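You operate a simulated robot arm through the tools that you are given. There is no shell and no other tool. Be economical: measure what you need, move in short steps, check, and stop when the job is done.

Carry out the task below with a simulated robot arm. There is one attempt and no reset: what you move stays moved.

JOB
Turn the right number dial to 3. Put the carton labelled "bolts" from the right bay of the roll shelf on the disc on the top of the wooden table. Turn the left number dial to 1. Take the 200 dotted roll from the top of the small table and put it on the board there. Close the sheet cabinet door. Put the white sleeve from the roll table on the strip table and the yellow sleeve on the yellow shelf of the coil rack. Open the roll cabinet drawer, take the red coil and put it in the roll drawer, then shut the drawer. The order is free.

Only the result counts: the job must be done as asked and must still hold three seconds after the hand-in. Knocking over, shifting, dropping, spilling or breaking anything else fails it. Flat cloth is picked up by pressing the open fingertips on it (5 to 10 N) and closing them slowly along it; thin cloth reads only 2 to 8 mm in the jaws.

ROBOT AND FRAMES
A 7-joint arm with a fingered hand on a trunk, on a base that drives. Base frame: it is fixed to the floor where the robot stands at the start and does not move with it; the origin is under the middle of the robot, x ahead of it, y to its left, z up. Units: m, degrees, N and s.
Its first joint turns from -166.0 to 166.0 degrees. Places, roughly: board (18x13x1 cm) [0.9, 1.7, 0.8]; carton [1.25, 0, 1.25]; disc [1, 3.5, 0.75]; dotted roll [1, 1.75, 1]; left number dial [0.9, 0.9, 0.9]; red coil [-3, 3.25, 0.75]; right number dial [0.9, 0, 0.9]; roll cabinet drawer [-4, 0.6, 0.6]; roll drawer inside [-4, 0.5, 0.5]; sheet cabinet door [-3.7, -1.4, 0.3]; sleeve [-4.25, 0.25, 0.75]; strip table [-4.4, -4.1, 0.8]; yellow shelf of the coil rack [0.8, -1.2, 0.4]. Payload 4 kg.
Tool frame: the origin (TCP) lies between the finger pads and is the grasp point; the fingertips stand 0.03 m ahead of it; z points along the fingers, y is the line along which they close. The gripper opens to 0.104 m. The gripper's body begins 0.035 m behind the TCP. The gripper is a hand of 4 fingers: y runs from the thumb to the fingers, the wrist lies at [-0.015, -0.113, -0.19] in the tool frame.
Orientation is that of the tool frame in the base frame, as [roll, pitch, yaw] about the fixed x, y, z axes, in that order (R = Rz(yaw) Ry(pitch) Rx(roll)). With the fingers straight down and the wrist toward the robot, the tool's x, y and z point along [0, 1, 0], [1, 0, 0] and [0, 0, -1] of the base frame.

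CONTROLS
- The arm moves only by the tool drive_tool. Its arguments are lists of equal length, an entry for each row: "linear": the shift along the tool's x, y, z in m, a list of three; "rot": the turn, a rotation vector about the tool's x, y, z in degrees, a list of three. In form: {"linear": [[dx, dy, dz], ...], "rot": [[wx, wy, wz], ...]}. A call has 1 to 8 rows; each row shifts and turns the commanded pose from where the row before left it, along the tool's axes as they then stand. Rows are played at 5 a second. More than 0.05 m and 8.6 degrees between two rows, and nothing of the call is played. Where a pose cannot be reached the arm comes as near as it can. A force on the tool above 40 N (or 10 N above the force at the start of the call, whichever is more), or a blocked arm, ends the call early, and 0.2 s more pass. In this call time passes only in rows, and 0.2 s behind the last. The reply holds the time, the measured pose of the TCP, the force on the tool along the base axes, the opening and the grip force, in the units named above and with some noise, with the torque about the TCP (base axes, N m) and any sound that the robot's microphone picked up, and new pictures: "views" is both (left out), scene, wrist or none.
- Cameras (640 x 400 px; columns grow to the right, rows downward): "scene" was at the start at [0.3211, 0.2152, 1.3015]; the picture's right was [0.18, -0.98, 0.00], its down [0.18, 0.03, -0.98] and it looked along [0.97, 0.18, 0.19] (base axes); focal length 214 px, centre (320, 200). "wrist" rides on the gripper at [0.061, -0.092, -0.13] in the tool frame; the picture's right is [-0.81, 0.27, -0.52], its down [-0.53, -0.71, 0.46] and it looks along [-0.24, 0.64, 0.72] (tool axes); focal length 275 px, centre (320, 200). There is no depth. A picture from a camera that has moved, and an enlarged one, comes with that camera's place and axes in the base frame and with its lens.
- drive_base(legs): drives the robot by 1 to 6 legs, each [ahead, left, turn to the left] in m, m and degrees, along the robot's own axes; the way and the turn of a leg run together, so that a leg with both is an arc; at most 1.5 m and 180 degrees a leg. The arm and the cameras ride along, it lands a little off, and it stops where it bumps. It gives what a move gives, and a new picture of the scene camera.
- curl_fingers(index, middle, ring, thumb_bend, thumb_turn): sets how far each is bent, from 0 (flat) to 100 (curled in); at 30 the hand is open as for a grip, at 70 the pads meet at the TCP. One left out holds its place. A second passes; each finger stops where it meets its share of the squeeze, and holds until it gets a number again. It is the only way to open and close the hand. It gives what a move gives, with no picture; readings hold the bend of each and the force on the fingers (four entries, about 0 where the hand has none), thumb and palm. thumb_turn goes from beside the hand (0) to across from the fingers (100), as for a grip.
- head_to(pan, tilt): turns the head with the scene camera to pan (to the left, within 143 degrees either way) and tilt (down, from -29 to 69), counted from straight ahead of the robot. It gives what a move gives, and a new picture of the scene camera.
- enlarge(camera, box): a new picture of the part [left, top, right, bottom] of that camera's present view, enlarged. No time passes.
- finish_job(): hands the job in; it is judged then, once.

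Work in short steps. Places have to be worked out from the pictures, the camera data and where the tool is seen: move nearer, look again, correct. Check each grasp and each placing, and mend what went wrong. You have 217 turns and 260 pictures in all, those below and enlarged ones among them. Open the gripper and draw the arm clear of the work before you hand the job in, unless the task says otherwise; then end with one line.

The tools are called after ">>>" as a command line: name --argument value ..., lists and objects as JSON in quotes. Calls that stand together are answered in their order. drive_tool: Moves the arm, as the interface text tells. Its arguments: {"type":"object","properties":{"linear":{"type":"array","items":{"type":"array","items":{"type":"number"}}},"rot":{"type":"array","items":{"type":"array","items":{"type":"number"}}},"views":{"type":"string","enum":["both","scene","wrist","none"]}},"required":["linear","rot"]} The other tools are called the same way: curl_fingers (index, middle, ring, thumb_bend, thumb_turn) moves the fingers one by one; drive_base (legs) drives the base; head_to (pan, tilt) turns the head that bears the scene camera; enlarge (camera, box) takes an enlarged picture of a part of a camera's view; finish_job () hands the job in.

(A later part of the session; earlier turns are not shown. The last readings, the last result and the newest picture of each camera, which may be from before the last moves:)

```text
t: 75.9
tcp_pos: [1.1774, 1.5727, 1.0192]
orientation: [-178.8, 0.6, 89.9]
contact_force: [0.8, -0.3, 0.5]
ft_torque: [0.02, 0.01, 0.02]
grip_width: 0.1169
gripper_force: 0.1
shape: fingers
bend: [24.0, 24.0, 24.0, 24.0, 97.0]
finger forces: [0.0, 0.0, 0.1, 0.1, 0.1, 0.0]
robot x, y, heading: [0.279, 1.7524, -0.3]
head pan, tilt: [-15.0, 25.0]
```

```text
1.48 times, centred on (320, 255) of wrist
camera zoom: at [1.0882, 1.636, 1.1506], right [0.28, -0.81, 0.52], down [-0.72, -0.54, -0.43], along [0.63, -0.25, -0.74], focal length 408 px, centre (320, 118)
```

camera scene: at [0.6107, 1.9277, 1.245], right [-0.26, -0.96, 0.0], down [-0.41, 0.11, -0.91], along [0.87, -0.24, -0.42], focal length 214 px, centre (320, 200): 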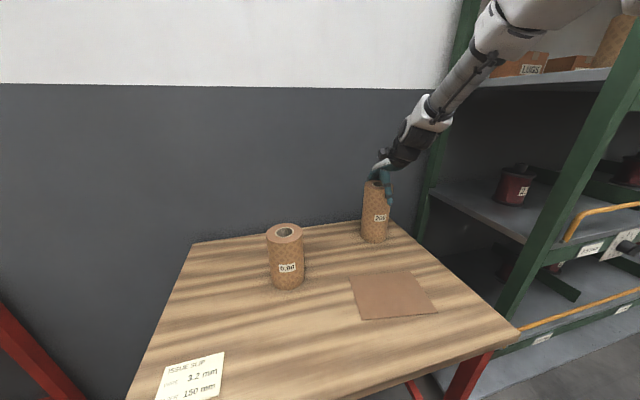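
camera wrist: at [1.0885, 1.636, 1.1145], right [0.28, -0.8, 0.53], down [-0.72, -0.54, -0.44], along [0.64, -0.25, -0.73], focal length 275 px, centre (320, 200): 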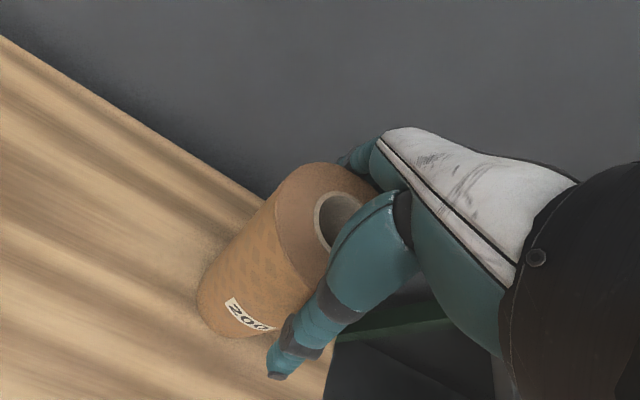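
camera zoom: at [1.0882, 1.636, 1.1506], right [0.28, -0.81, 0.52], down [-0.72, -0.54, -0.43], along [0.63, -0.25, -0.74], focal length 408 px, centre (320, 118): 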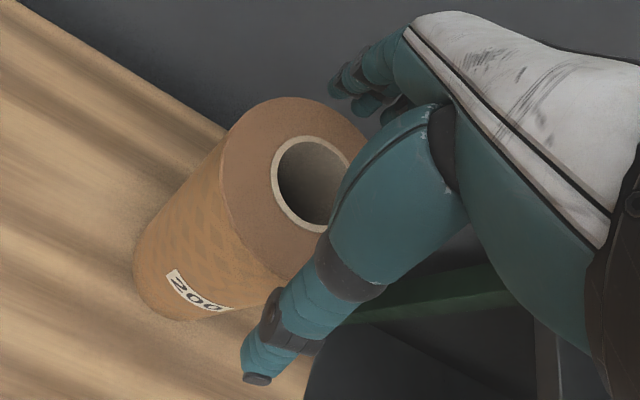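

Fingers' side has too little gap. I open further (14) and shift 8 mm outward, then descend again.

>>> curl_fingers --index 12 --middle 12 --ring 12 --thumb_bend 18

>>> drive_tool --linear '[[0.003, 0.008, 0], [0, 0, 0.02], [0, 0, 0.018]]' --rot '[[0, 0, 0], [0, 0, 0], [0, 0, 0]]' --views "none"

>>> enlarge --camera "scene" --box '[340, 150, 420, 200]'

>>> enlarge --camera "wrist" --box '[200, 120, 440, 390]'

```text
t: 76.9
tcp_pos: [1.1786, 1.5738, 1.021]
orientation: [-179.1, 0.7, 89.9]
contact_force: [0.3, 0.1, 0.8]
ft_torque: [0.03, 0.0, 0.02]
grip_width: 0.1374
gripper_force: 0.1
shape: fingers
bend: [12.0, 12.0, 12.0, 18.0, 97.0]
finger forces: [0.0, 0.0, 0.0, 0.1, 0.0, 0.0]
robot x, y, heading: [0.282, 1.7514, -0.4]
head pan, tilt: [-15.0, 25.0]
```

```text
t: 77.7
tcp_pos: [1.1857, 1.5771, 0.9836]
orientation: [-179.2, 0.7, 89.9]
contact_force: [-1.6, -0.2, 3.3]
ft_torque: [0.01, 0.15, 0.04]
grip_width: 0.1398
gripper_force: 1.1
shape: fingers
bend: [12.0, 12.0, 12.0, 17.0, 97.0]
finger forces: [0.1, 0.1, 0.0, 0.0, 3.0, 0.1]
robot x, y, heading: [0.2816, 1.7511, -0.1]
head pan, tilt: [-15.0, 25.0]
```

```text
8.00 times, centred on (380, 175) of scene
camera zoom: at [0.6112, 1.9275, 1.2449], right [-0.27, -0.96, 0.0], down [-0.41, 0.11, -0.91], along [0.87, -0.24, -0.42], focal length 1716 px, centre (-160, 400)
```

zoom: 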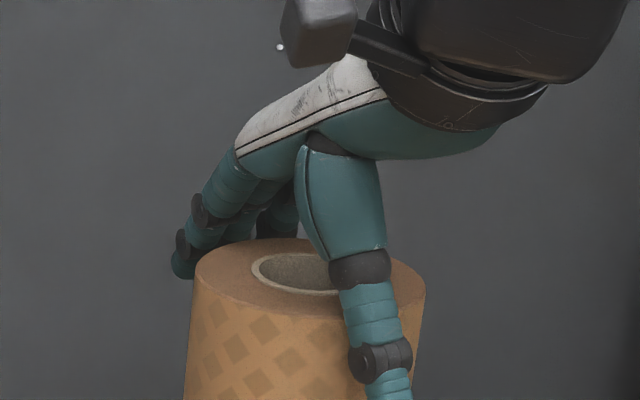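

```text
1.48 times, centred on (320, 255) of wrist
camera zoom: at [1.0958, 1.6395, 1.115], right [0.28, -0.8, 0.52], down [-0.72, -0.54, -0.44], along [0.63, -0.25, -0.73], focal length 408 px, centre (320, 118)
```

zoom: 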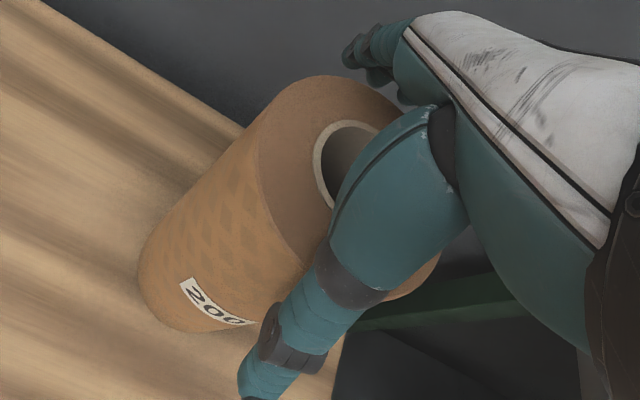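

Roll is now between thumb and fingers. Close the grip.

>>> curl_fingers --index 28 --middle 28 --ring 28 --thumb_bend 24

>>> curl_fingers --index 45 --middle 45 --ring 45 --thumb_bend 40

>>> enlarge --camera "scene" --box '[340, 150, 420, 200]'

```text
t: 78.7
tcp_pos: [1.1858, 1.576, 0.983]
orientation: [-179.1, 0.7, 89.9]
contact_force: [1.6, 1.7, 6.6]
ft_torque: [-0.02, 0.04, 0.01]
grip_width: 0.1204
gripper_force: 7.7
shape: fingers
bend: [25.0, 28.0, 28.0, 21.0, 97.0]
finger forces: [8.6, 0.0, 0.1, 0.0, 6.6, 0.0]
robot x, y, heading: [0.2824, 1.7544, -0.4]
head pan, tilt: [-15.0, 25.0]
```

```text
t: 79.7
tcp_pos: [1.1854, 1.5757, 0.9837]
orientation: [-179.1, 0.7, 89.9]
contact_force: [1.2, -0.8, 11.4]
ft_torque: [0.01, -0.24, 0.1]
grip_width: 0.1114
gripper_force: 23.1
shape: fingers
bend: [26.0, 40.0, 44.0, 31.0, 97.0]
finger forces: [17.5, 4.7, 1.0, 0.0, 22.4, 0.1]
robot x, y, heading: [0.2846, 1.7519, -0.4]
head pan, tilt: [-15.0, 25.0]
```

```text
8.00 times, centred on (380, 175) of scene
camera zoom: at [0.611, 1.9275, 1.2449], right [-0.27, -0.96, 0.0], down [-0.41, 0.11, -0.91], along [0.87, -0.24, -0.42], focal length 1716 px, centre (-160, 400)
```

zoom: 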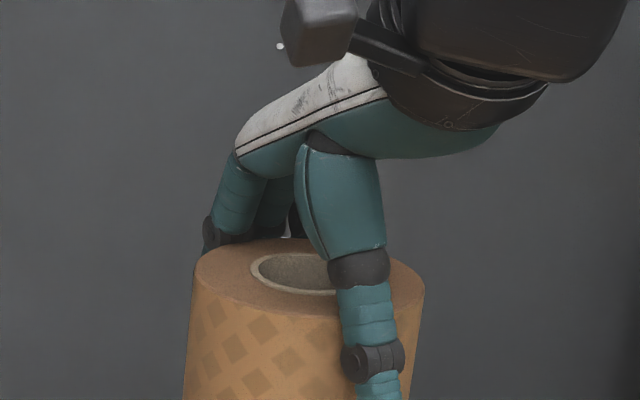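

Grip 23 N on index, middle and thumb. Lift 6 cm and check.

>>> drive_tool --linear '[[0, 0, -0.02], [0, 0, -0.02], [0, 0, -0.02]]' --rot '[[0, 0, 0], [0, 0, 0], [0, 0, 0]]' --views "scene"

```text
t: 80.5
tcp_pos: [1.1877, 1.5767, 1.0433]
orientation: [-179.1, 0.7, 89.9]
contact_force: [-0.1, 0.3, -0.1]
ft_torque: [0.0, 0.02, 0.04]
grip_width: 0.083
gripper_force: 0.0
shape: fingers
bend: [34.0, 45.0, 45.0, 40.0, 97.0]
finger forces: [0.1, 0.1, 0.1, 0.0, 0.1, 0.0]
robot x, y, heading: [0.2837, 1.7496, -0.4]
head pan, tilt: [-15.0, 25.0]
camera scene: at [0.6115, 1.9274, 1.2448], right [-0.27, -0.96, 0.0], down [-0.41, 0.11, -0.91], along [0.87, -0.24, -0.42], focal length 214 px, centre (320, 200)
```

scene: 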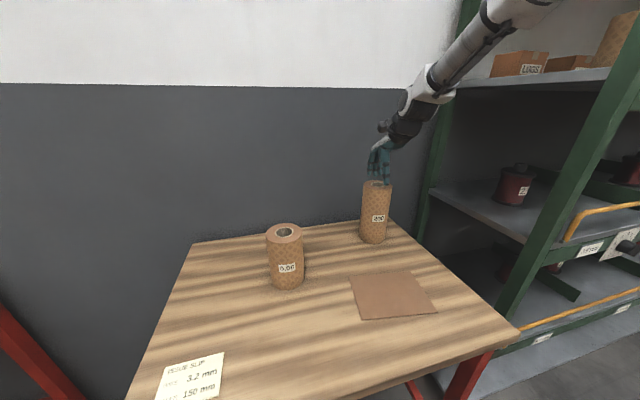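

It slipped off: too wide for a top grip. I'll grasp from the side instead (hand forward, wrist right). First retract up and back, turning the hand.

>>> curl_fingers --index 28 --middle 28 --ring 28 --thumb_bend 28

>>> drive_tool --linear '[[0, 0, -0.05], [0, 0, -0.05], [0, -0.05, 0], [0, -0.05, 0], [0, -0.05, 0], [0, -0.05, 0], [0, -0.05, 0], [0, -0.05, 0]]' --rot '[[0, 0, 0], [0, 0, 0], [0, 0, 0], [0, 0, 0], [0, 0, 0], [0, 0, 0], [0, 0, 0], [0, 0, 0]]' --views "none"

>>> drive_tool --linear '[[0, 0, 0], [0, 0, 0], [0, 0, 0], [0, 0, 0], [0, 0, 0], [0, 0, 0], [0, 0, 0], [0, 0, 0]]' --rot '[[0, 0, -8.5], [0, 0, -8.5], [0, 0, -8.5], [0, 0, -8.5], [0, 0, -8.5], [0, 0, -8.5], [0, 0, -8.5], [0, 0, -8.5]]' --views "none"

>>> drive_tool --linear '[[0, 0, 0], [0, 0, 0], [0, 0, 0], [0, 0, 0], [0, 0, 0], [0, 0, 0], [0, 0, 0], [0, 0, 0]]' --rot '[[0, 0, -8], [0, 0, -8], [0, 0, -6], [0, -8, 0], [0, -8, 0], [0, -8, 0], [0, -8, 0], [0, -8, 0]]' --views "both"

```text
t: 81.5
tcp_pos: [1.1884, 1.5772, 1.043]
orientation: [-179.3, 0.7, 89.9]
contact_force: [-0.1, 0.0, 0.6]
ft_torque: [0.0, -0.02, -0.01]
grip_width: 0.1074
gripper_force: 0.1
shape: fingers
bend: [28.0, 28.0, 28.0, 28.0, 97.0]
finger forces: [0.0, 0.1, 0.0, 0.0, 0.0, 0.0]
robot x, y, heading: [0.2847, 1.7543, -0.1]
head pan, tilt: [-15.0, 25.0]
```

```text
t: 83.3
tcp_pos: [0.8883, 1.5778, 1.146]
orientation: [-179.1, 0.6, 89.9]
contact_force: [-0.7, 0.7, -0.3]
ft_torque: [0.0, 0.0, 0.01]
grip_width: 0.1076
gripper_force: 0.0
shape: fingers
bend: [28.0, 28.0, 28.0, 28.0, 97.0]
finger forces: [0.0, 0.0, 0.0, 0.0, 0.1, 0.1]
robot x, y, heading: [0.2801, 1.7562, -0.3]
head pan, tilt: [-15.0, 25.0]
```

```text
t: 85.1
tcp_pos: [0.8886, 1.5799, 1.147]
orientation: [-179.1, -0.5, 157.9]
contact_force: [0.6, -0.7, -0.6]
ft_torque: [0.0, 0.01, -0.01]
grip_width: 0.1074
gripper_force: 0.1
shape: fingers
bend: [28.0, 28.0, 28.0, 28.0, 97.0]
finger forces: [0.1, 0.0, 0.0, 0.0, 0.0, 0.0]
robot x, y, heading: [0.2792, 1.752, -0.5]
head pan, tilt: [-15.0, 25.0]
```

```text
t: 86.9
tcp_pos: [0.8889, 1.5793, 1.1466]
orientation: [-179.2, 39.2, -179.7]
contact_force: [-0.1, -0.1, -0.3]
ft_torque: [-0.04, -0.01, -0.03]
grip_width: 0.1076
gripper_force: 0.2
shape: fingers
bend: [28.0, 28.0, 28.0, 28.0, 97.0]
finger forces: [0.1, 0.0, 0.0, 0.0, 0.0, 0.0]
robot x, y, heading: [0.2836, 1.7551, -0.5]
head pan, tilt: [-15.0, 25.0]
camera scene: at [0.6115, 1.9276, 1.2448], right [-0.27, -0.96, 0.0], down [-0.41, 0.11, -0.91], along [0.87, -0.24, -0.42], focal length 214 px, centre (320, 200)
camera wrist: at [0.7585, 1.4885, 1.2112], right [0.3, 0.29, 0.91], down [0.7, -0.71, -0.01], along [0.65, 0.64, -0.41], focal length 275 px, centre (320, 200)
```

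scene: 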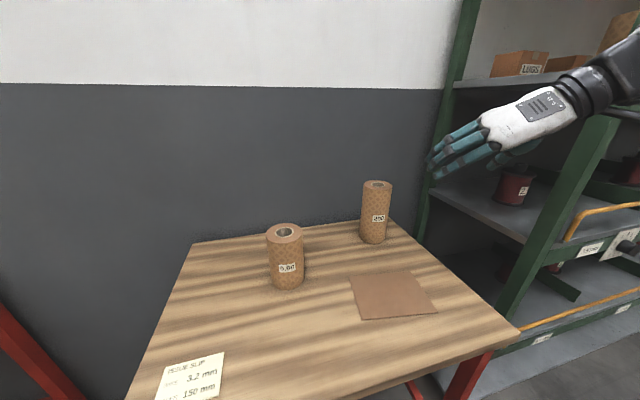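
wrist: 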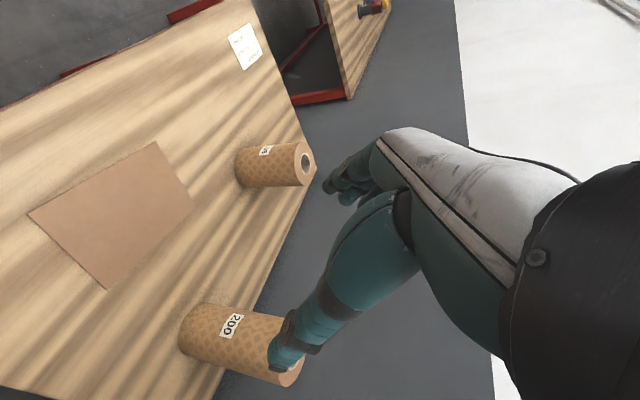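

Pitch up 25° more, then move to a pre-grasp point in front of the roll.

>>> drive_tool --linear '[[0, 0, 0], [0, 0, 0], [0, 0, 0], [0.02, 0, 0.03], [0.02, 0, 0.035], [0.025, -0.003, 0.035], [0, 0, 0.03]]' --rot '[[0, -8.4, 0], [0, -8.4, 0], [0, -8.2, 0], [0, 0, 0], [0, 0, 0], [0, 0, 0], [0, 0, 0]]' --views "both"

```text
t: 88.5
tcp_pos: [0.9787, 1.5737, 1.0324]
orientation: [-178.5, 64.1, -178.7]
contact_force: [0.0, 0.1, -0.4]
ft_torque: [0.01, -0.01, -0.04]
grip_width: 0.1073
gripper_force: 0.0
shape: fingers
bend: [28.0, 28.0, 28.0, 28.0, 97.0]
finger forces: [0.0, 0.1, 0.1, 0.0, 0.1, 0.0]
robot x, y, heading: [0.2815, 1.752, -0.5]
head pan, tilt: [-15.0, 25.0]
camera scene: at [0.6112, 1.9274, 1.2449], right [-0.27, -0.96, 0.0], down [-0.41, 0.11, -0.91], along [0.87, -0.24, -0.42], focal length 214 px, centre (320, 200)
camera wrist: at [0.8333, 1.4825, 1.0353], right [-0.11, 0.29, 0.95], down [0.64, -0.71, 0.29], along [0.76, 0.64, -0.1], focal length 275 px, centre (320, 200)
```

scene: 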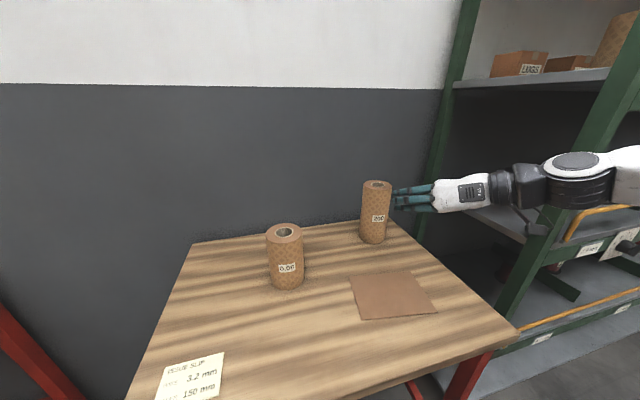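
wrist: 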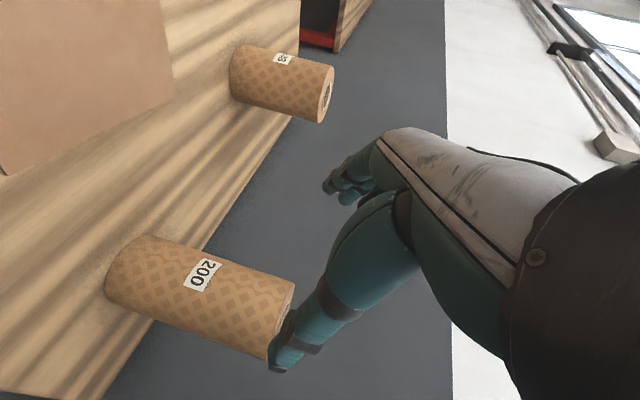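

The elbow is close to the shelf post. I retract a bit, move the base left 0.2 m, and will approach at an angle from the left.

>>> drive_tool --linear '[[0, 0, -0.05], [0, 0, -0.05], [0, 0, -0.05]]' --rot '[[0, 0, 0], [0, 0, 0], [0, 0, 0]]' --views "none"

>>> drive_base --legs '[[0.03, 0.22, 0]]'

```text
t: 89.3
tcp_pos: [0.8619, 1.553, 1.1156]
orientation: [-178.5, 64.0, -178.6]
contact_force: [0.4, -0.4, 0.0]
ft_torque: [0.01, -0.01, 0.03]
grip_width: 0.1077
gripper_force: 0.1
shape: fingers
bend: [28.0, 28.0, 28.0, 28.0, 97.0]
finger forces: [0.1, 0.1, 0.1, 0.0, 0.0, 0.0]
out of reach, approached as far as the arm can: row 2, 3
robot x, y, heading: [0.2825, 1.7541, -0.6]
head pan, tilt: [-15.0, 25.0]
```

```text
t: 91.0
tcp_pos: [0.8938, 1.7737, 1.1154]
orientation: [-178.3, 64.1, -178.3]
contact_force: [0.3, 0.2, -0.4]
ft_torque: [-0.02, -0.01, -0.04]
grip_width: 0.1076
gripper_force: 0.0
shape: fingers
bend: [28.0, 28.0, 28.0, 28.0, 97.0]
finger forces: [0.1, 0.0, 0.0, 0.0, 0.0, 0.0]
robot x, y, heading: [0.3127, 1.974, -0.5]
head pan, tilt: [-15.0, 25.0]
camera scene: at [0.6421, 2.1483, 1.2448], right [-0.26, -0.96, 0.0], down [-0.41, 0.11, -0.91], along [0.87, -0.24, -0.42], focal length 214 px, centre (320, 200)
```

scene: 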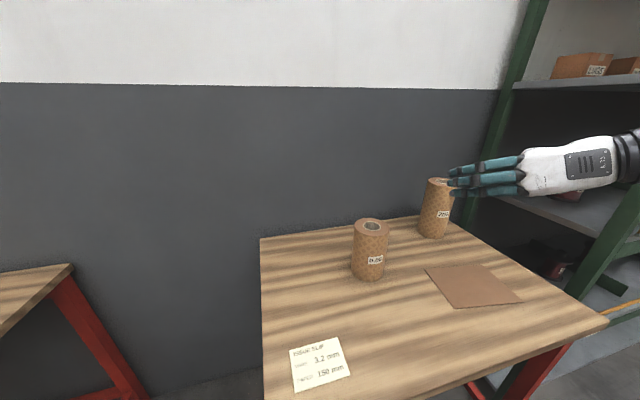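

Yaw the tool 20° to the right and move to a pre-grasp point 0.2 m from the roll.

>>> drive_tool --linear '[[0, 0, 0], [0, 0, 0], [0, 0, 0], [0.006, -0.045, 0], [0.006, -0.044, 0.01], [0.006, 0, 0.045], [0, 0, 0.045], [0, 0, 0.045]]' --rot '[[6, 0, 2.9], [6, 0, 2.9], [6, 0, 2.9], [0, 0, 0], [0, 0, 0], [0, 0, 0], [0, 0, 0], [0, 0, 0]]' --views "both"

```text
t: 92.8
tcp_pos: [1.0034, 1.6139, 1.0709]
orientation: [-178.4, 64.4, 161.5]
contact_force: [-0.6, 0.1, 0.1]
ft_torque: [-0.01, -0.02, 0.01]
grip_width: 0.1075
gripper_force: 0.0
shape: fingers
bend: [28.0, 28.0, 28.0, 28.0, 97.0]
finger forces: [0.0, 0.1, 0.0, 0.0, 0.0, 0.1]
out of reach, approached as far as the arm can: row 1, 2, 3
robot x, y, heading: [0.3139, 1.9728, -0.6]
head pan, tilt: [-15.0, 25.0]
camera scene: at [0.6419, 2.1482, 1.2449], right [-0.26, -0.96, 0.0], down [-0.41, 0.11, -0.91], along [0.87, -0.24, -0.42], focal length 214 px, centre (320, 200)
camera wrist: at [0.8358, 1.5771, 1.0735], right [-0.01, 0.31, 0.95], down [0.36, -0.89, 0.29], along [0.93, 0.35, -0.1], focal length 275 px, centre (320, 200)
```

scene: 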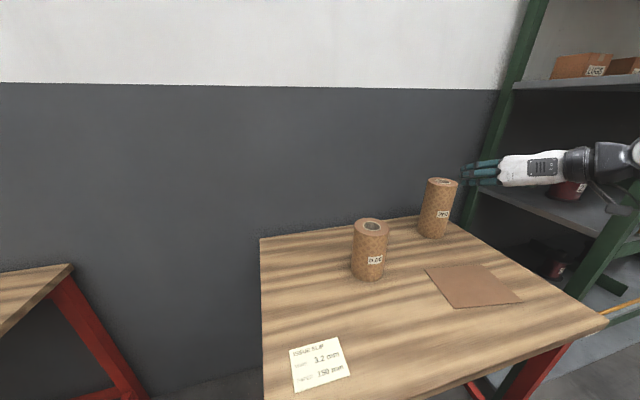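
wrist: 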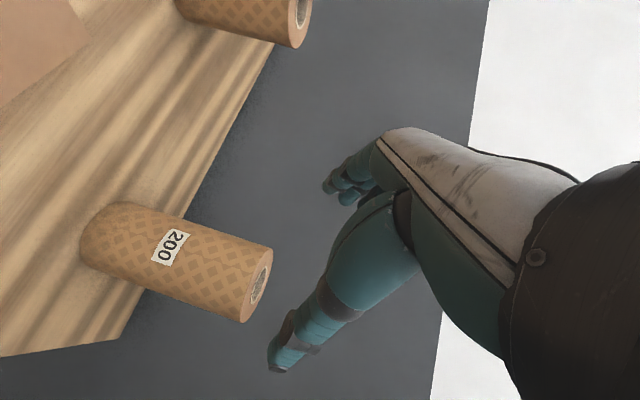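

Align laterally and downward first, then approach part-way.

>>> curl_fingers --index 20 --middle 20 --ring 20 --thumb_bend 20

>>> drive_tool --linear '[[0.03, 0.012, 0], [0.025, 0.013, 0], [0, 0, 0.04], [0, 0, 0.04]]' --rot '[[0, 0, 0], [0, 0, 0], [0, 0, 0], [0, 0, 0]]' --views "both"

```text
t: 93.8
tcp_pos: [1.0036, 1.6149, 1.0696]
orientation: [-178.4, 64.2, 161.6]
contact_force: [0.7, -0.6, -0.1]
ft_torque: [0.02, 0.0, -0.03]
grip_width: 0.125
gripper_force: 0.0
shape: fingers
bend: [20.0, 20.0, 20.0, 20.0, 97.0]
finger forces: [0.1, 0.0, 0.1, 0.0, 0.0, 0.0]
robot x, y, heading: [0.314, 1.9728, -0.5]
head pan, tilt: [-15.0, 25.0]
```

```text
t: 94.8
tcp_pos: [1.0568, 1.6207, 0.9862]
orientation: [-178.4, 64.3, 161.6]
contact_force: [-0.2, 0.1, 0.0]
ft_torque: [0.0, -0.04, 0.01]
grip_width: 0.1253
gripper_force: 0.1
shape: fingers
bend: [20.0, 20.0, 20.0, 20.0, 97.0]
finger forces: [0.0, 0.1, 0.0, 0.1, 0.0, 0.0]
robot x, y, heading: [0.3132, 1.9768, -0.1]
head pan, tilt: [-15.0, 25.0]
camera scene: at [0.6419, 2.1482, 1.2449], right [-0.26, -0.96, 0.0], down [-0.41, 0.11, -0.91], along [0.87, -0.24, -0.42], focal length 214 px, centre (320, 200)
camera wrist: at [0.8903, 1.5828, 0.9887], right [-0.01, 0.31, 0.95], down [0.36, -0.89, 0.29], along [0.93, 0.35, -0.1], focal length 275 px, centre (320, 200)
```

scene: 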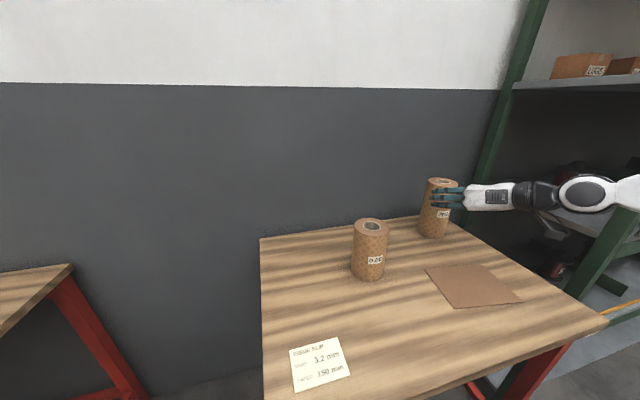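
wrist: 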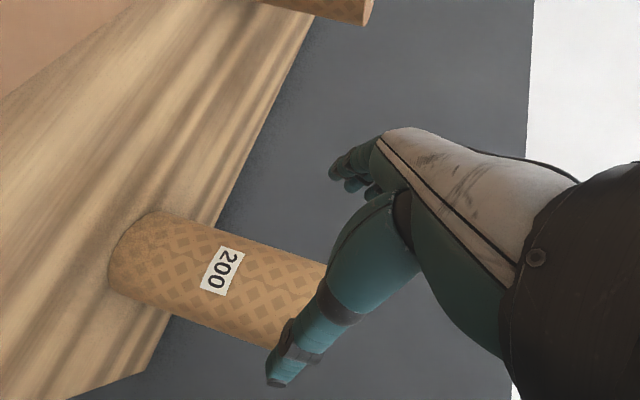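

Alignment is good. Advance 0.12 m.

>>> drive_tool --linear '[[0, 0, 0.04], [0, 0, 0.03], [0, 0, 0.03], [0, 0, 0.02]]' --rot '[[0, 0, 0], [0, 0, 0], [0, 0, 0], [0, 0, 0]]' --views "both"

```text
t: 95.8
tcp_pos: [1.1581, 1.5836, 0.9333]
orientation: [-178.7, 64.3, 161.2]
contact_force: [-0.2, 0.6, 0.2]
ft_torque: [0.01, -0.03, -0.06]
grip_width: 0.1255
gripper_force: 0.1
shape: fingers
bend: [20.0, 20.0, 20.0, 20.0, 97.0]
finger forces: [0.0, 0.1, 0.0, 0.1, 0.0, 0.0]
robot x, y, heading: [0.3134, 1.9716, -0.2]
head pan, tilt: [-15.0, 25.0]
camera scene: at [0.642, 2.1483, 1.2448], right [-0.26, -0.96, 0.0], down [-0.41, 0.11, -0.91], along [0.87, -0.24, -0.42], focal length 214 px, centre (320, 200)
camera wrist: at [0.9913, 1.547, 0.9356], right [-0.01, 0.31, 0.95], down [0.36, -0.89, 0.29], along [0.93, 0.35, -0.1], focal length 275 px, centre (320, 200)
```

scene: 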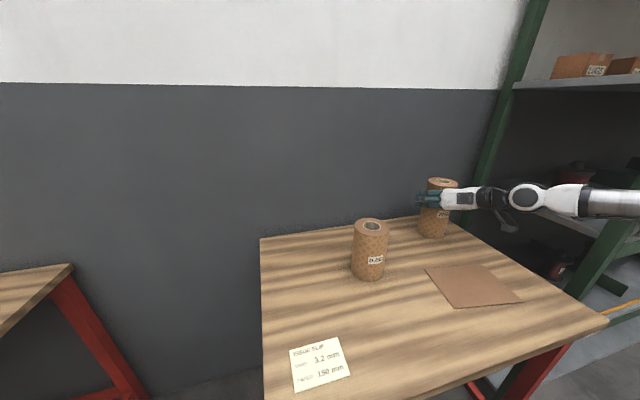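
wrist: 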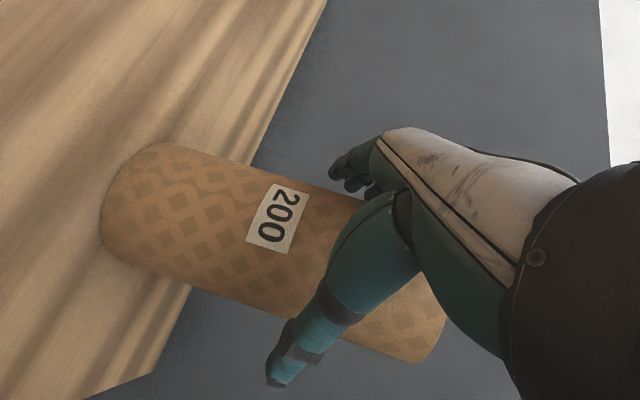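

Roll sits well in the hand. Close fingers in two stages.

>>> curl_fingers --index 36 --middle 36 --ring 36 --thumb_bend 32

>>> curl_fingers --index 60 --middle 60 --ring 60 --thumb_bend 60

>>> drive_tool --linear '[[-0.018, 0, -0.008], [-0.018, 0, -0.008]]' --rot '[[0, 0, 0], [0, 0, 0]]' --views "both"

```text
t: 96.8
tcp_pos: [1.1586, 1.5837, 0.9326]
orientation: [-178.5, 64.2, 161.6]
contact_force: [0.8, 3.0, 0.2]
ft_torque: [0.02, -0.04, 0.04]
grip_width: 0.0962
gripper_force: 2.1
shape: fingers
bend: [34.0, 35.0, 35.0, 32.0, 97.0]
finger forces: [2.1, 0.9, 0.5, 0.0, 0.0, 0.1]
robot x, y, heading: [0.3134, 1.9738, -0.4]
head pan, tilt: [-15.0, 25.0]
```

```text
t: 97.8
tcp_pos: [1.1585, 1.5837, 0.9341]
orientation: [-178.4, 64.4, 161.7]
contact_force: [3.6, 4.2, 8.1]
ft_torque: [-0.06, -0.11, 0.14]
grip_width: 0.0849
gripper_force: 22.0
shape: fingers
bend: [43.0, 47.0, 47.0, 36.0, 96.0]
finger forces: [9.0, 7.8, 8.9, 0.0, 19.5, 0.1]
robot x, y, heading: [0.3146, 1.9729, -0.5]
head pan, tilt: [-15.0, 25.0]
```

```text
t: 98.4
tcp_pos: [1.1597, 1.5836, 0.972]
orientation: [-178.4, 64.2, 161.6]
contact_force: [0.4, -0.9, -8.9]
ft_torque: [0.12, 0.12, -0.01]
grip_width: 0.0851
gripper_force: 20.7
shape: fingers
bend: [44.0, 48.0, 50.0, 36.0, 92.0]
finger forces: [8.4, 5.9, 6.3, 0.1, 20.8, 0.1]
robot x, y, heading: [0.3147, 1.9739, -0.3]
head pan, tilt: [-15.0, 25.0]
camera scene: at [0.6425, 2.1479, 1.2448], right [-0.26, -0.96, 0.0], down [-0.41, 0.11, -0.91], along [0.87, -0.24, -0.42], focal length 214 px, centre (320, 200)
camera wrist: at [0.9924, 1.5463, 0.9746], right [-0.01, 0.31, 0.95], down [0.36, -0.89, 0.29], along [0.93, 0.35, -0.1], focal length 275 px, centre (320, 200)
```

scene: 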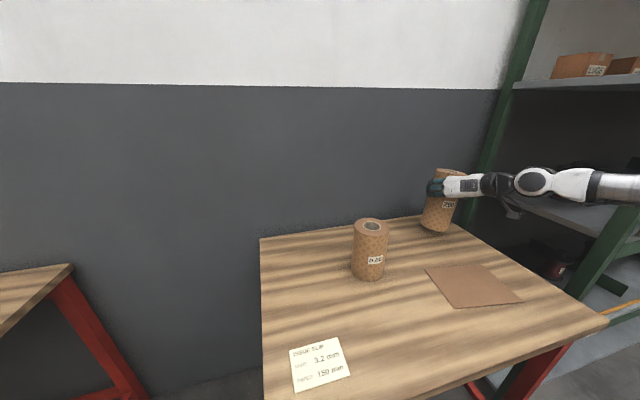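
wrist: 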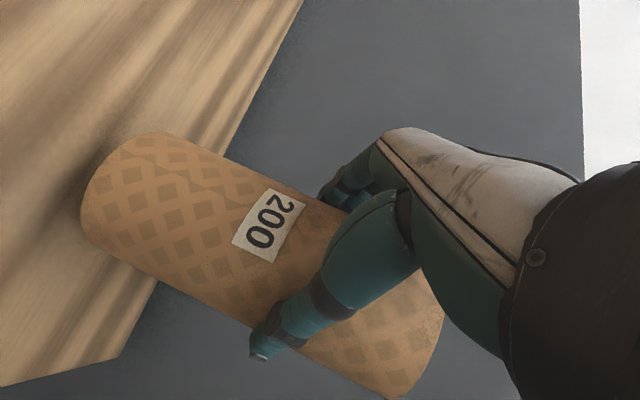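

Lifted about 0.9 kg securely. Raise 3 cm more, then use the base to carry it over the board (-0.241, +0.084).

>>> drive_tool --linear '[[-0.018, 0, -0.0086], [-0.009, 0, -0.0043]]' --rot '[[0, 0, 0], [0, 0, 0]]' --views "none"

>>> drive_base --legs '[[-0.241, 0.086, 0]]'

>>> drive_tool --linear '[[0, 0, 0]]' --rot '[[0, 0, 0]]' --views "wrist"

```text
t: 99.0
tcp_pos: [1.1606, 1.5834, 1.0021]
orientation: [-178.3, 64.2, 161.5]
contact_force: [0.3, -0.4, -8.3]
ft_torque: [0.14, 0.14, 0.0]
grip_width: 0.0853
gripper_force: 20.5
shape: fingers
bend: [44.0, 48.0, 50.0, 36.0, 92.0]
finger forces: [8.5, 5.8, 6.1, 0.0, 20.8, 0.0]
robot x, y, heading: [0.3121, 1.972, -0.5]
head pan, tilt: [-15.0, 25.0]
```

```text
t: 100.8
tcp_pos: [0.9191, 1.6707, 1.0018]
orientation: [-178.3, 64.3, 161.5]
contact_force: [0.3, 0.0, -7.7]
ft_torque: [0.12, 0.14, 0.0]
grip_width: 0.0853
gripper_force: 20.1
shape: fingers
bend: [44.0, 48.0, 50.0, 36.0, 92.0]
finger forces: [8.6, 5.8, 6.3, 0.0, 20.6, 0.0]
robot x, y, heading: [0.071, 2.0588, -0.6]
head pan, tilt: [-15.0, 25.0]
camera scene: at [0.4027, 2.235, 1.2448], right [-0.26, -0.96, 0.0], down [-0.41, 0.11, -0.91], along [0.87, -0.24, -0.42], focal length 214 px, centre (320, 200)
```

scene: 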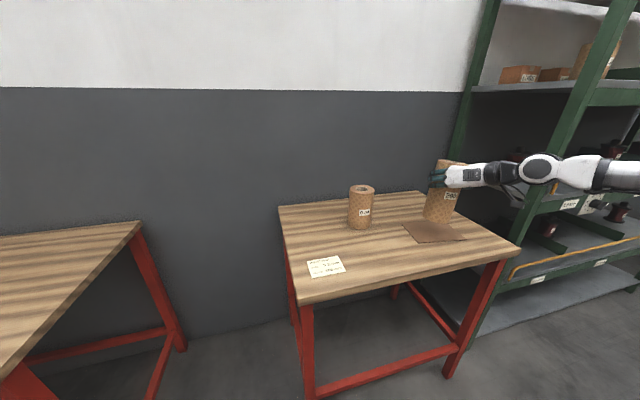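

```text
t: 101.2
tcp_pos: [0.9198, 1.67, 1.001]
orientation: [-178.3, 64.1, 161.5]
contact_force: [-0.1, 0.0, -8.4]
ft_torque: [0.13, 0.15, -0.01]
grip_width: 0.085
gripper_force: 20.1
shape: fingers
bend: [44.0, 48.0, 50.0, 36.0, 92.0]
finger forces: [8.5, 5.9, 6.3, 0.0, 20.7, 0.0]
robot x, y, heading: [0.0732, 2.0616, -0.3]
head pan, tilt: [-15.0, 25.0]
camera wrist: at [0.7529, 1.6335, 1.0047], right [-0.01, 0.31, 0.95], down [0.36, -0.89, 0.29], along [0.93, 0.35, -0.1], focal length 275 px, centre (320, 200)
```

wrist: 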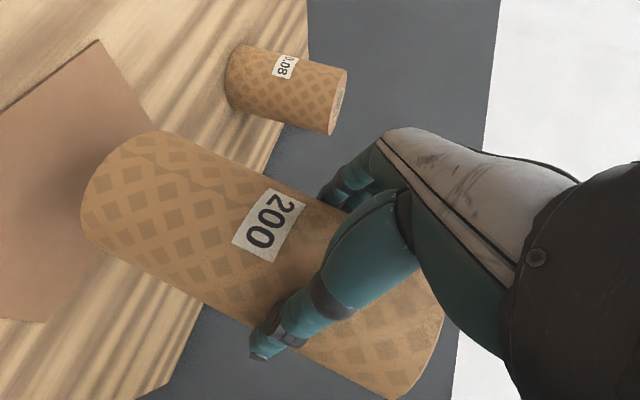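

Zoom in the scene to judge the roll's tilt and position relative to the board.

>>> enlarge --camera "scene" --box '[380, 140, 500, 260]'

```text
3.33 times, centred on (440, 200) of scene
camera zoom: at [0.4027, 2.235, 1.2448], right [-0.26, -0.96, 0.0], down [-0.41, 0.11, -0.91], along [0.87, -0.24, -0.42], focal length 715 px, centre (-80, 200)
```

zoom: 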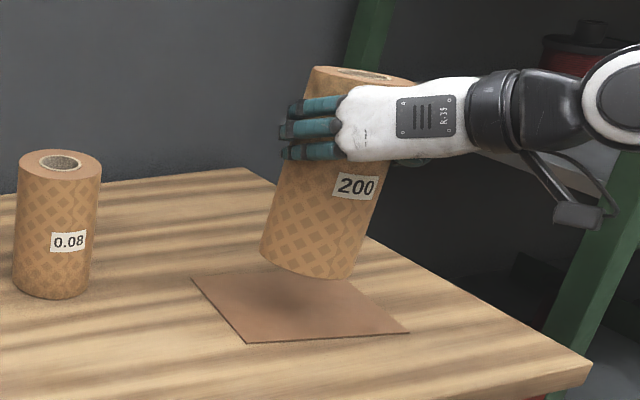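

The roll is vertical and will land on the board centre. Lower it 5 cm, then in small steps.

>>> drive_tool --linear '[[0.018, 0, 0.0086], [0.018, 0, 0.0086], [0.009, 0, 0.0043], [0.0045, 0, 0.0022]]' --rot '[[0, 0, 0], [0, 0, 0], [0, 0, 0], [0, 0, 0]]' --views "none"

>>> enlarge --camera "scene" --box '[380, 140, 500, 260]'

```text
t: 102.2
tcp_pos: [0.9189, 1.6694, 0.9472]
orientation: [-178.5, 64.3, 161.4]
contact_force: [-0.8, -0.3, -8.2]
ft_torque: [0.15, 0.16, 0.0]
grip_width: 0.085
gripper_force: 20.2
shape: fingers
bend: [44.0, 49.0, 50.0, 36.0, 92.0]
finger forces: [8.5, 5.8, 6.3, 0.0, 20.5, 0.0]
robot x, y, heading: [0.0758, 2.0633, -0.1]
head pan, tilt: [-15.0, 25.0]
```

```text
3.33 times, centred on (440, 200) of scene
camera zoom: at [0.4027, 2.235, 1.2448], right [-0.26, -0.96, 0.0], down [-0.41, 0.11, -0.91], along [0.87, -0.24, -0.42], focal length 715 px, centre (-80, 200)
```

zoom: 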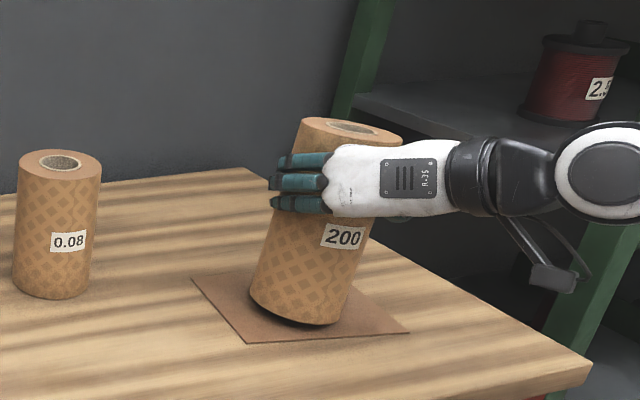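

Almost touching. Lower 3 mm steps.

>>> drive_tool --linear '[[0.0027, 0, 0.0013], [0.0018, 0, 0.0009], [0.0018, 0, 0.0009]]' --rot '[[0, 0, 0], [0, 0, 0], [0, 0, 0]]' --views "none"

>>> enlarge --camera "scene" --box '[400, 180, 480, 260]'

```text
t: 103.0
tcp_pos: [0.919, 1.6719, 0.9422]
orientation: [-178.4, 64.5, 161.6]
contact_force: [-3.0, 5.7, 9.9]
ft_torque: [0.07, -0.13, 0.02]
grip_width: 0.0852
gripper_force: 23.5
shape: fingers
bend: [43.0, 48.0, 49.0, 36.0, 95.0]
finger forces: [9.6, 7.6, 8.0, 0.0, 21.2, 0.0]
robot x, y, heading: [0.0713, 2.0626, -0.2]
head pan, tilt: [-15.0, 25.0]
```

```text
5.00 times, centred on (440, 220) of scene
camera zoom: at [0.402, 2.2356, 1.2449], right [-0.26, -0.96, 0.0], down [-0.41, 0.11, -0.91], along [0.87, -0.24, -0.42], focal length 1072 px, centre (-280, 100)
```

zoom: 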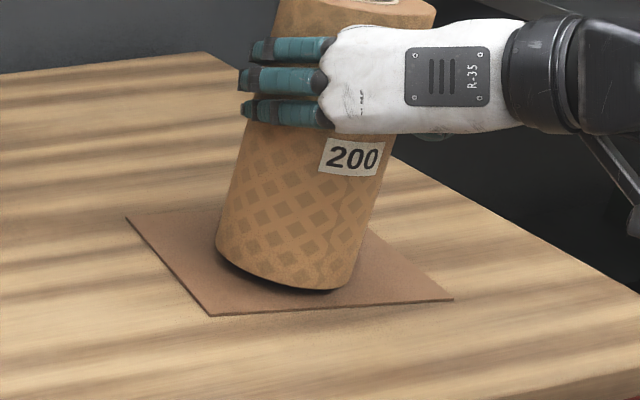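

In contact with the board. Release gradually.

>>> curl_fingers --index 38 --middle 38 --ring 38 --thumb_bend 32

>>> curl_fingers --index 20 --middle 20 --ring 20 --thumb_bend 20

>>> enlarge --camera "scene" --box '[380, 140, 500, 260]'

```text
t: 104.0
tcp_pos: [0.9189, 1.669, 0.94]
orientation: [-178.4, 64.3, 161.5]
contact_force: [-1.2, 0.6, -0.7]
ft_torque: [0.03, 0.01, 0.01]
grip_width: 0.0944
gripper_force: 1.8
shape: fingers
bend: [36.0, 38.0, 38.0, 31.0, 97.0]
finger forces: [2.4, 0.0, 0.0, 0.0, 1.4, 0.0]
robot x, y, heading: [0.0746, 2.0599, -0.3]
head pan, tilt: [-15.0, 25.0]
```

```text
t: 105.0
tcp_pos: [0.9191, 1.6695, 0.9399]
orientation: [-178.3, 64.3, 161.7]
contact_force: [-0.5, 0.2, -1.0]
ft_torque: [0.03, 0.01, -0.01]
grip_width: 0.1253
gripper_force: 0.1
shape: fingers
bend: [20.0, 20.0, 20.0, 20.0, 97.0]
finger forces: [0.0, 0.0, 0.1, 0.1, 0.0, 0.0]
robot x, y, heading: [0.0748, 2.056, -0.2]
head pan, tilt: [-15.0, 25.0]
```

```text
3.33 times, centred on (440, 200) of scene
camera zoom: at [0.4025, 2.2351, 1.2448], right [-0.26, -0.96, 0.0], down [-0.41, 0.11, -0.91], along [0.87, -0.24, -0.42], focal length 715 px, centre (-80, 200)
```

zoom: 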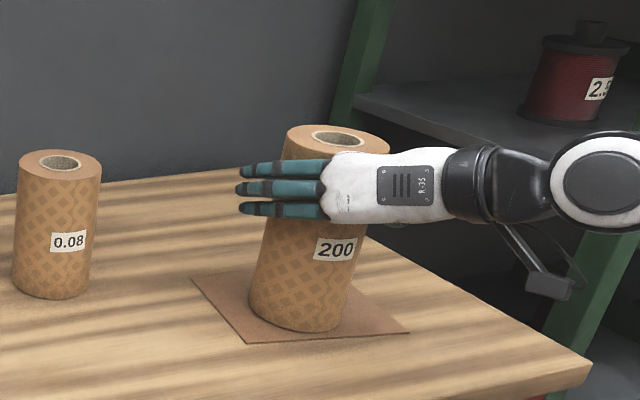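

Roll stands on the board. Retreat by driving back along the hand direction.

>>> drive_base --legs '[[-0.28, 0.1, 0]]'

```text
t: 107.0
tcp_pos: [0.6391, 1.7697, 0.9405]
orientation: [-178.4, 64.3, 161.4]
contact_force: [-1.0, -0.5, 0.1]
ft_torque: [-0.04, -0.01, 0.01]
grip_width: 0.1256
gripper_force: 0.1
shape: fingers
bend: [20.0, 20.0, 20.0, 20.0, 97.0]
finger forces: [0.0, 0.0, 0.0, 0.1, 0.1, 0.1]
robot x, y, heading: [-0.2091, 2.1634, -0.5]
head pan, tilt: [-15.0, 25.0]
camera scene: at [0.1235, 2.3362, 1.2448], right [-0.27, -0.96, 0.0], down [-0.41, 0.11, -0.91], along [0.87, -0.24, -0.42], focal length 214 px, centre (320, 200)
```

scene: 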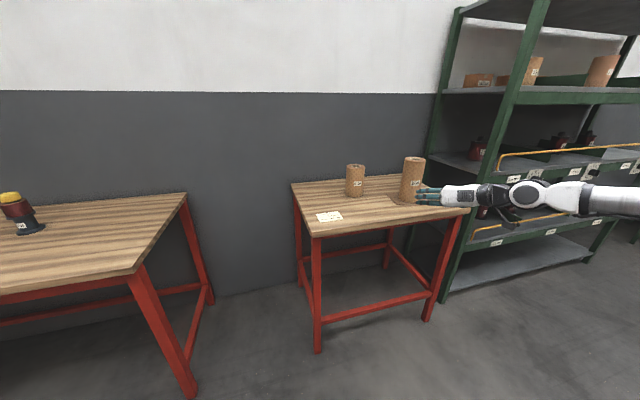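

Next the bolts carton. Drive back to the shelf's right part, keeping the arm in front of the shelf.

>>> drive_base --legs '[[0.05, -1.45, 0], [0, -0.45, 0]]'

>>> head_to --pan -18 --tilt -5

```text
t: 116.6
tcp_pos: [0.6883, -0.121, 0.9404]
orientation: [-178.3, 64.3, 161.8]
contact_force: [0.2, 0.3, 0.0]
ft_torque: [0.02, 0.01, 0.01]
grip_width: 0.125
gripper_force: 0.0
shape: fingers
bend: [20.0, 20.0, 20.0, 20.0, 97.0]
finger forces: [0.1, 0.0, 0.0, 0.1, 0.1, 0.0]
robot x, y, heading: [-0.1589, 0.2684, -0.0]
head pan, tilt: [-15.0, 25.0]
camera scene: at [0.1681, 0.4425, 1.2448], right [-0.26, -0.97, 0.0], down [-0.41, 0.11, -0.91], along [0.87, -0.24, -0.42], focal length 214 px, centre (320, 200)
```

scene: 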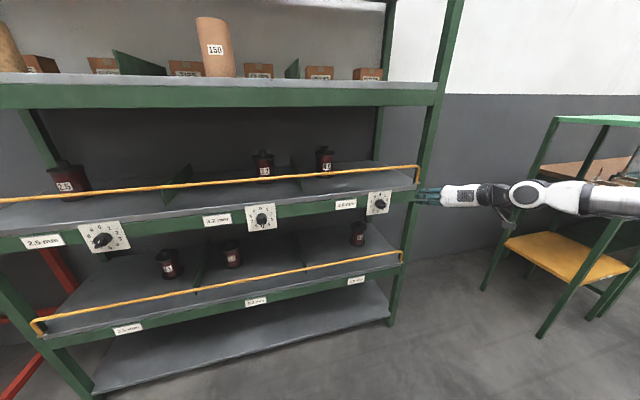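

```text
t: 117.5
tcp_pos: [0.6874, -0.1213, 0.9412]
orientation: [-178.3, 64.3, 161.8]
contact_force: [0.0, -0.4, 0.0]
ft_torque: [0.01, -0.01, 0.0]
grip_width: 0.1254
gripper_force: 0.0
shape: fingers
bend: [20.0, 20.0, 20.0, 20.0, 97.0]
finger forces: [0.0, 0.0, 0.1, 0.0, 0.1, 0.1]
robot x, y, heading: [-0.1616, 0.2662, -0.2]
head pan, tilt: [-18.0, -5.0]
camera scene: at [0.1624, 0.4393, 1.2929], right [-0.31, -0.95, 0.0], down [0.08, -0.03, -1.0], along [0.95, -0.31, 0.09], focal length 214 px, centre (320, 200)
```

scene: 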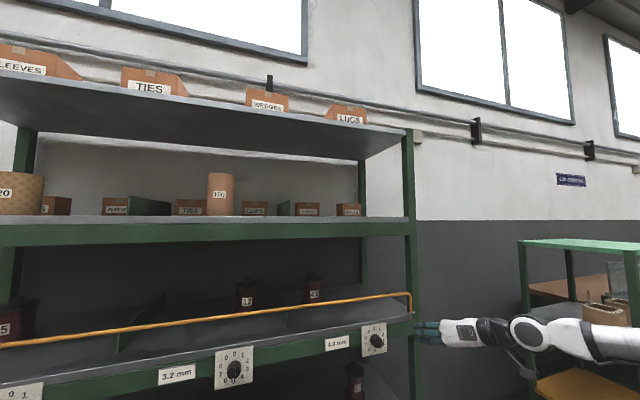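

>>> enlarge --camera "scene" --box '[230, 180, 430, 240]'

```text
3.20 times, centred on (330, 210) of scene
camera zoom: at [0.1624, 0.4393, 1.2929], right [-0.31, -0.95, 0.0], down [0.08, -0.03, -1.0], along [0.95, -0.31, 0.09], focal length 686 px, centre (288, 168)
```

zoom: 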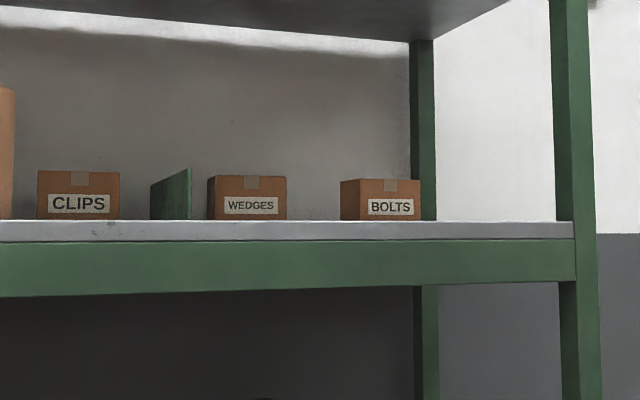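

I bring the arm up to a tool-down pose with the wrist toward the robot, to view the cartons from above.

>>> drive_tool --linear '[[0, 0, -0.02], [0, 0, -0.02], [0, 0, -0.02], [0, 0, -0.02], [0, 0, -0.03], [0, 0, -0.03], [0, 0, -0.03], [0, 0, -0.04]]' --rot '[[0, 8, 0], [0, 8, 0], [0, 8, 0], [0, 8, 0], [0, 8, 0], [0, 8, 0], [0, 8, 0], [0, 8, 0]]' --views "none"

>>> drive_tool --linear '[[0, 0, -0.04], [0, 0, -0.04], [0, 0, -0.04], [0, 0, -0.04], [0, 0, -0.04], [0, 0, -0.04], [0, 0, -0.04], [0, 0, -0.04]]' --rot '[[0, 0, 8], [0, 0, 8], [0, 0, 8], [0, 0, 8], [0, 0, 8], [0, 0, 8], [0, 0, 8], [0, 0, 8]]' --views "both"

```text
t: 119.3
tcp_pos: [0.5899, -0.0853, 1.1108]
orientation: [-179.4, 0.1, 160.1]
contact_force: [0.1, -0.6, -0.9]
ft_torque: [0.03, -0.01, -0.01]
grip_width: 0.1254
gripper_force: 0.1
shape: fingers
bend: [20.0, 20.0, 20.0, 20.0, 97.0]
finger forces: [0.0, 0.0, 0.0, 0.0, 0.0, 0.1]
robot x, y, heading: [-0.1617, 0.2684, -0.3]
head pan, tilt: [-18.0, -5.0]
```

```text
t: 121.1
tcp_pos: [0.5875, -0.0802, 1.4302]
orientation: [180.0, 0.7, 96.1]
contact_force: [0.0, -1.6, 0.5]
ft_torque: [0.04, 0.0, 0.0]
grip_width: 0.1255
gripper_force: 0.0
shape: fingers
bend: [20.0, 20.0, 20.0, 20.0, 97.0]
finger forces: [0.0, 0.0, 0.0, 0.0, 0.1, 0.0]
robot x, y, heading: [-0.1595, 0.2715, 0.1]
head pan, tilt: [-18.0, -5.0]
camera scene: at [0.1624, 0.439, 1.293], right [-0.31, -0.95, 0.0], down [0.08, -0.03, -1.0], along [0.95, -0.31, 0.09], focal length 214 px, centre (320, 200)
camera wrist: at [0.4898, -0.0268, 1.5602], right [0.36, -0.77, 0.53], down [-0.65, -0.61, -0.45], along [0.67, -0.18, -0.72], focal length 275 px, centre (320, 200)
```

scene: 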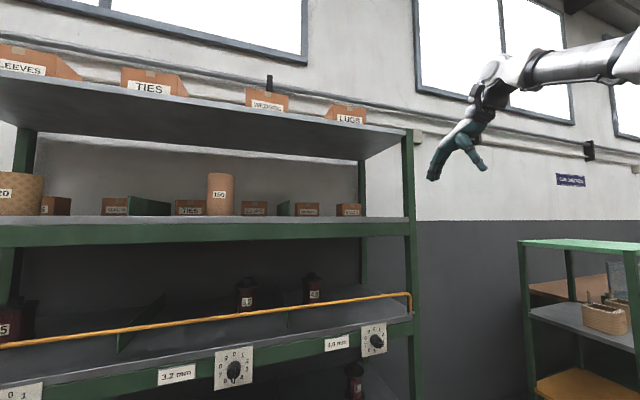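
wrist: 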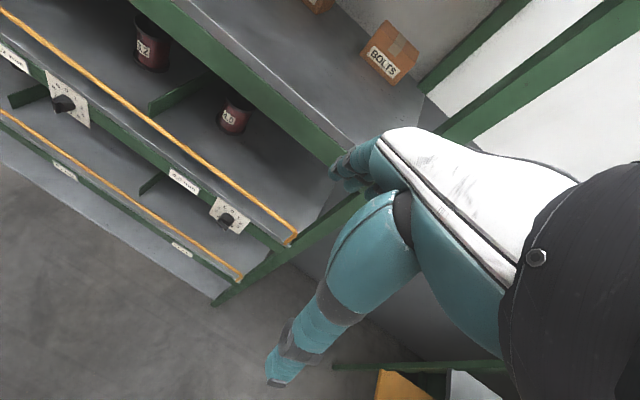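

>>> enlarge --camera "wrist" --box '[330, 0, 460, 110]'

```text
3.64 times, centred on (395, 55) of wrist
camera zoom: at [0.4898, -0.0268, 1.5602], right [0.36, -0.77, 0.53], down [-0.65, -0.61, -0.45], along [0.67, -0.18, -0.72], focal length 1001 px, centre (47, 727)
```

zoom: 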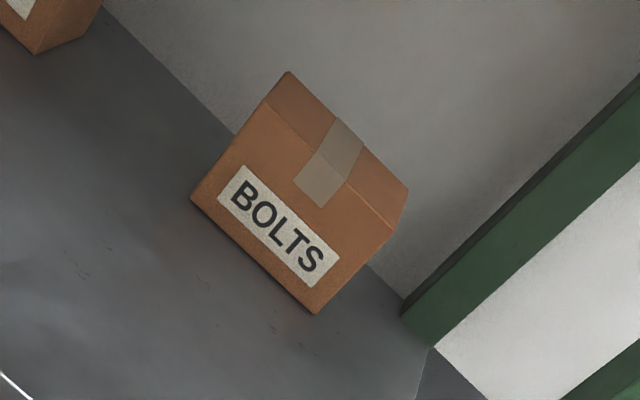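

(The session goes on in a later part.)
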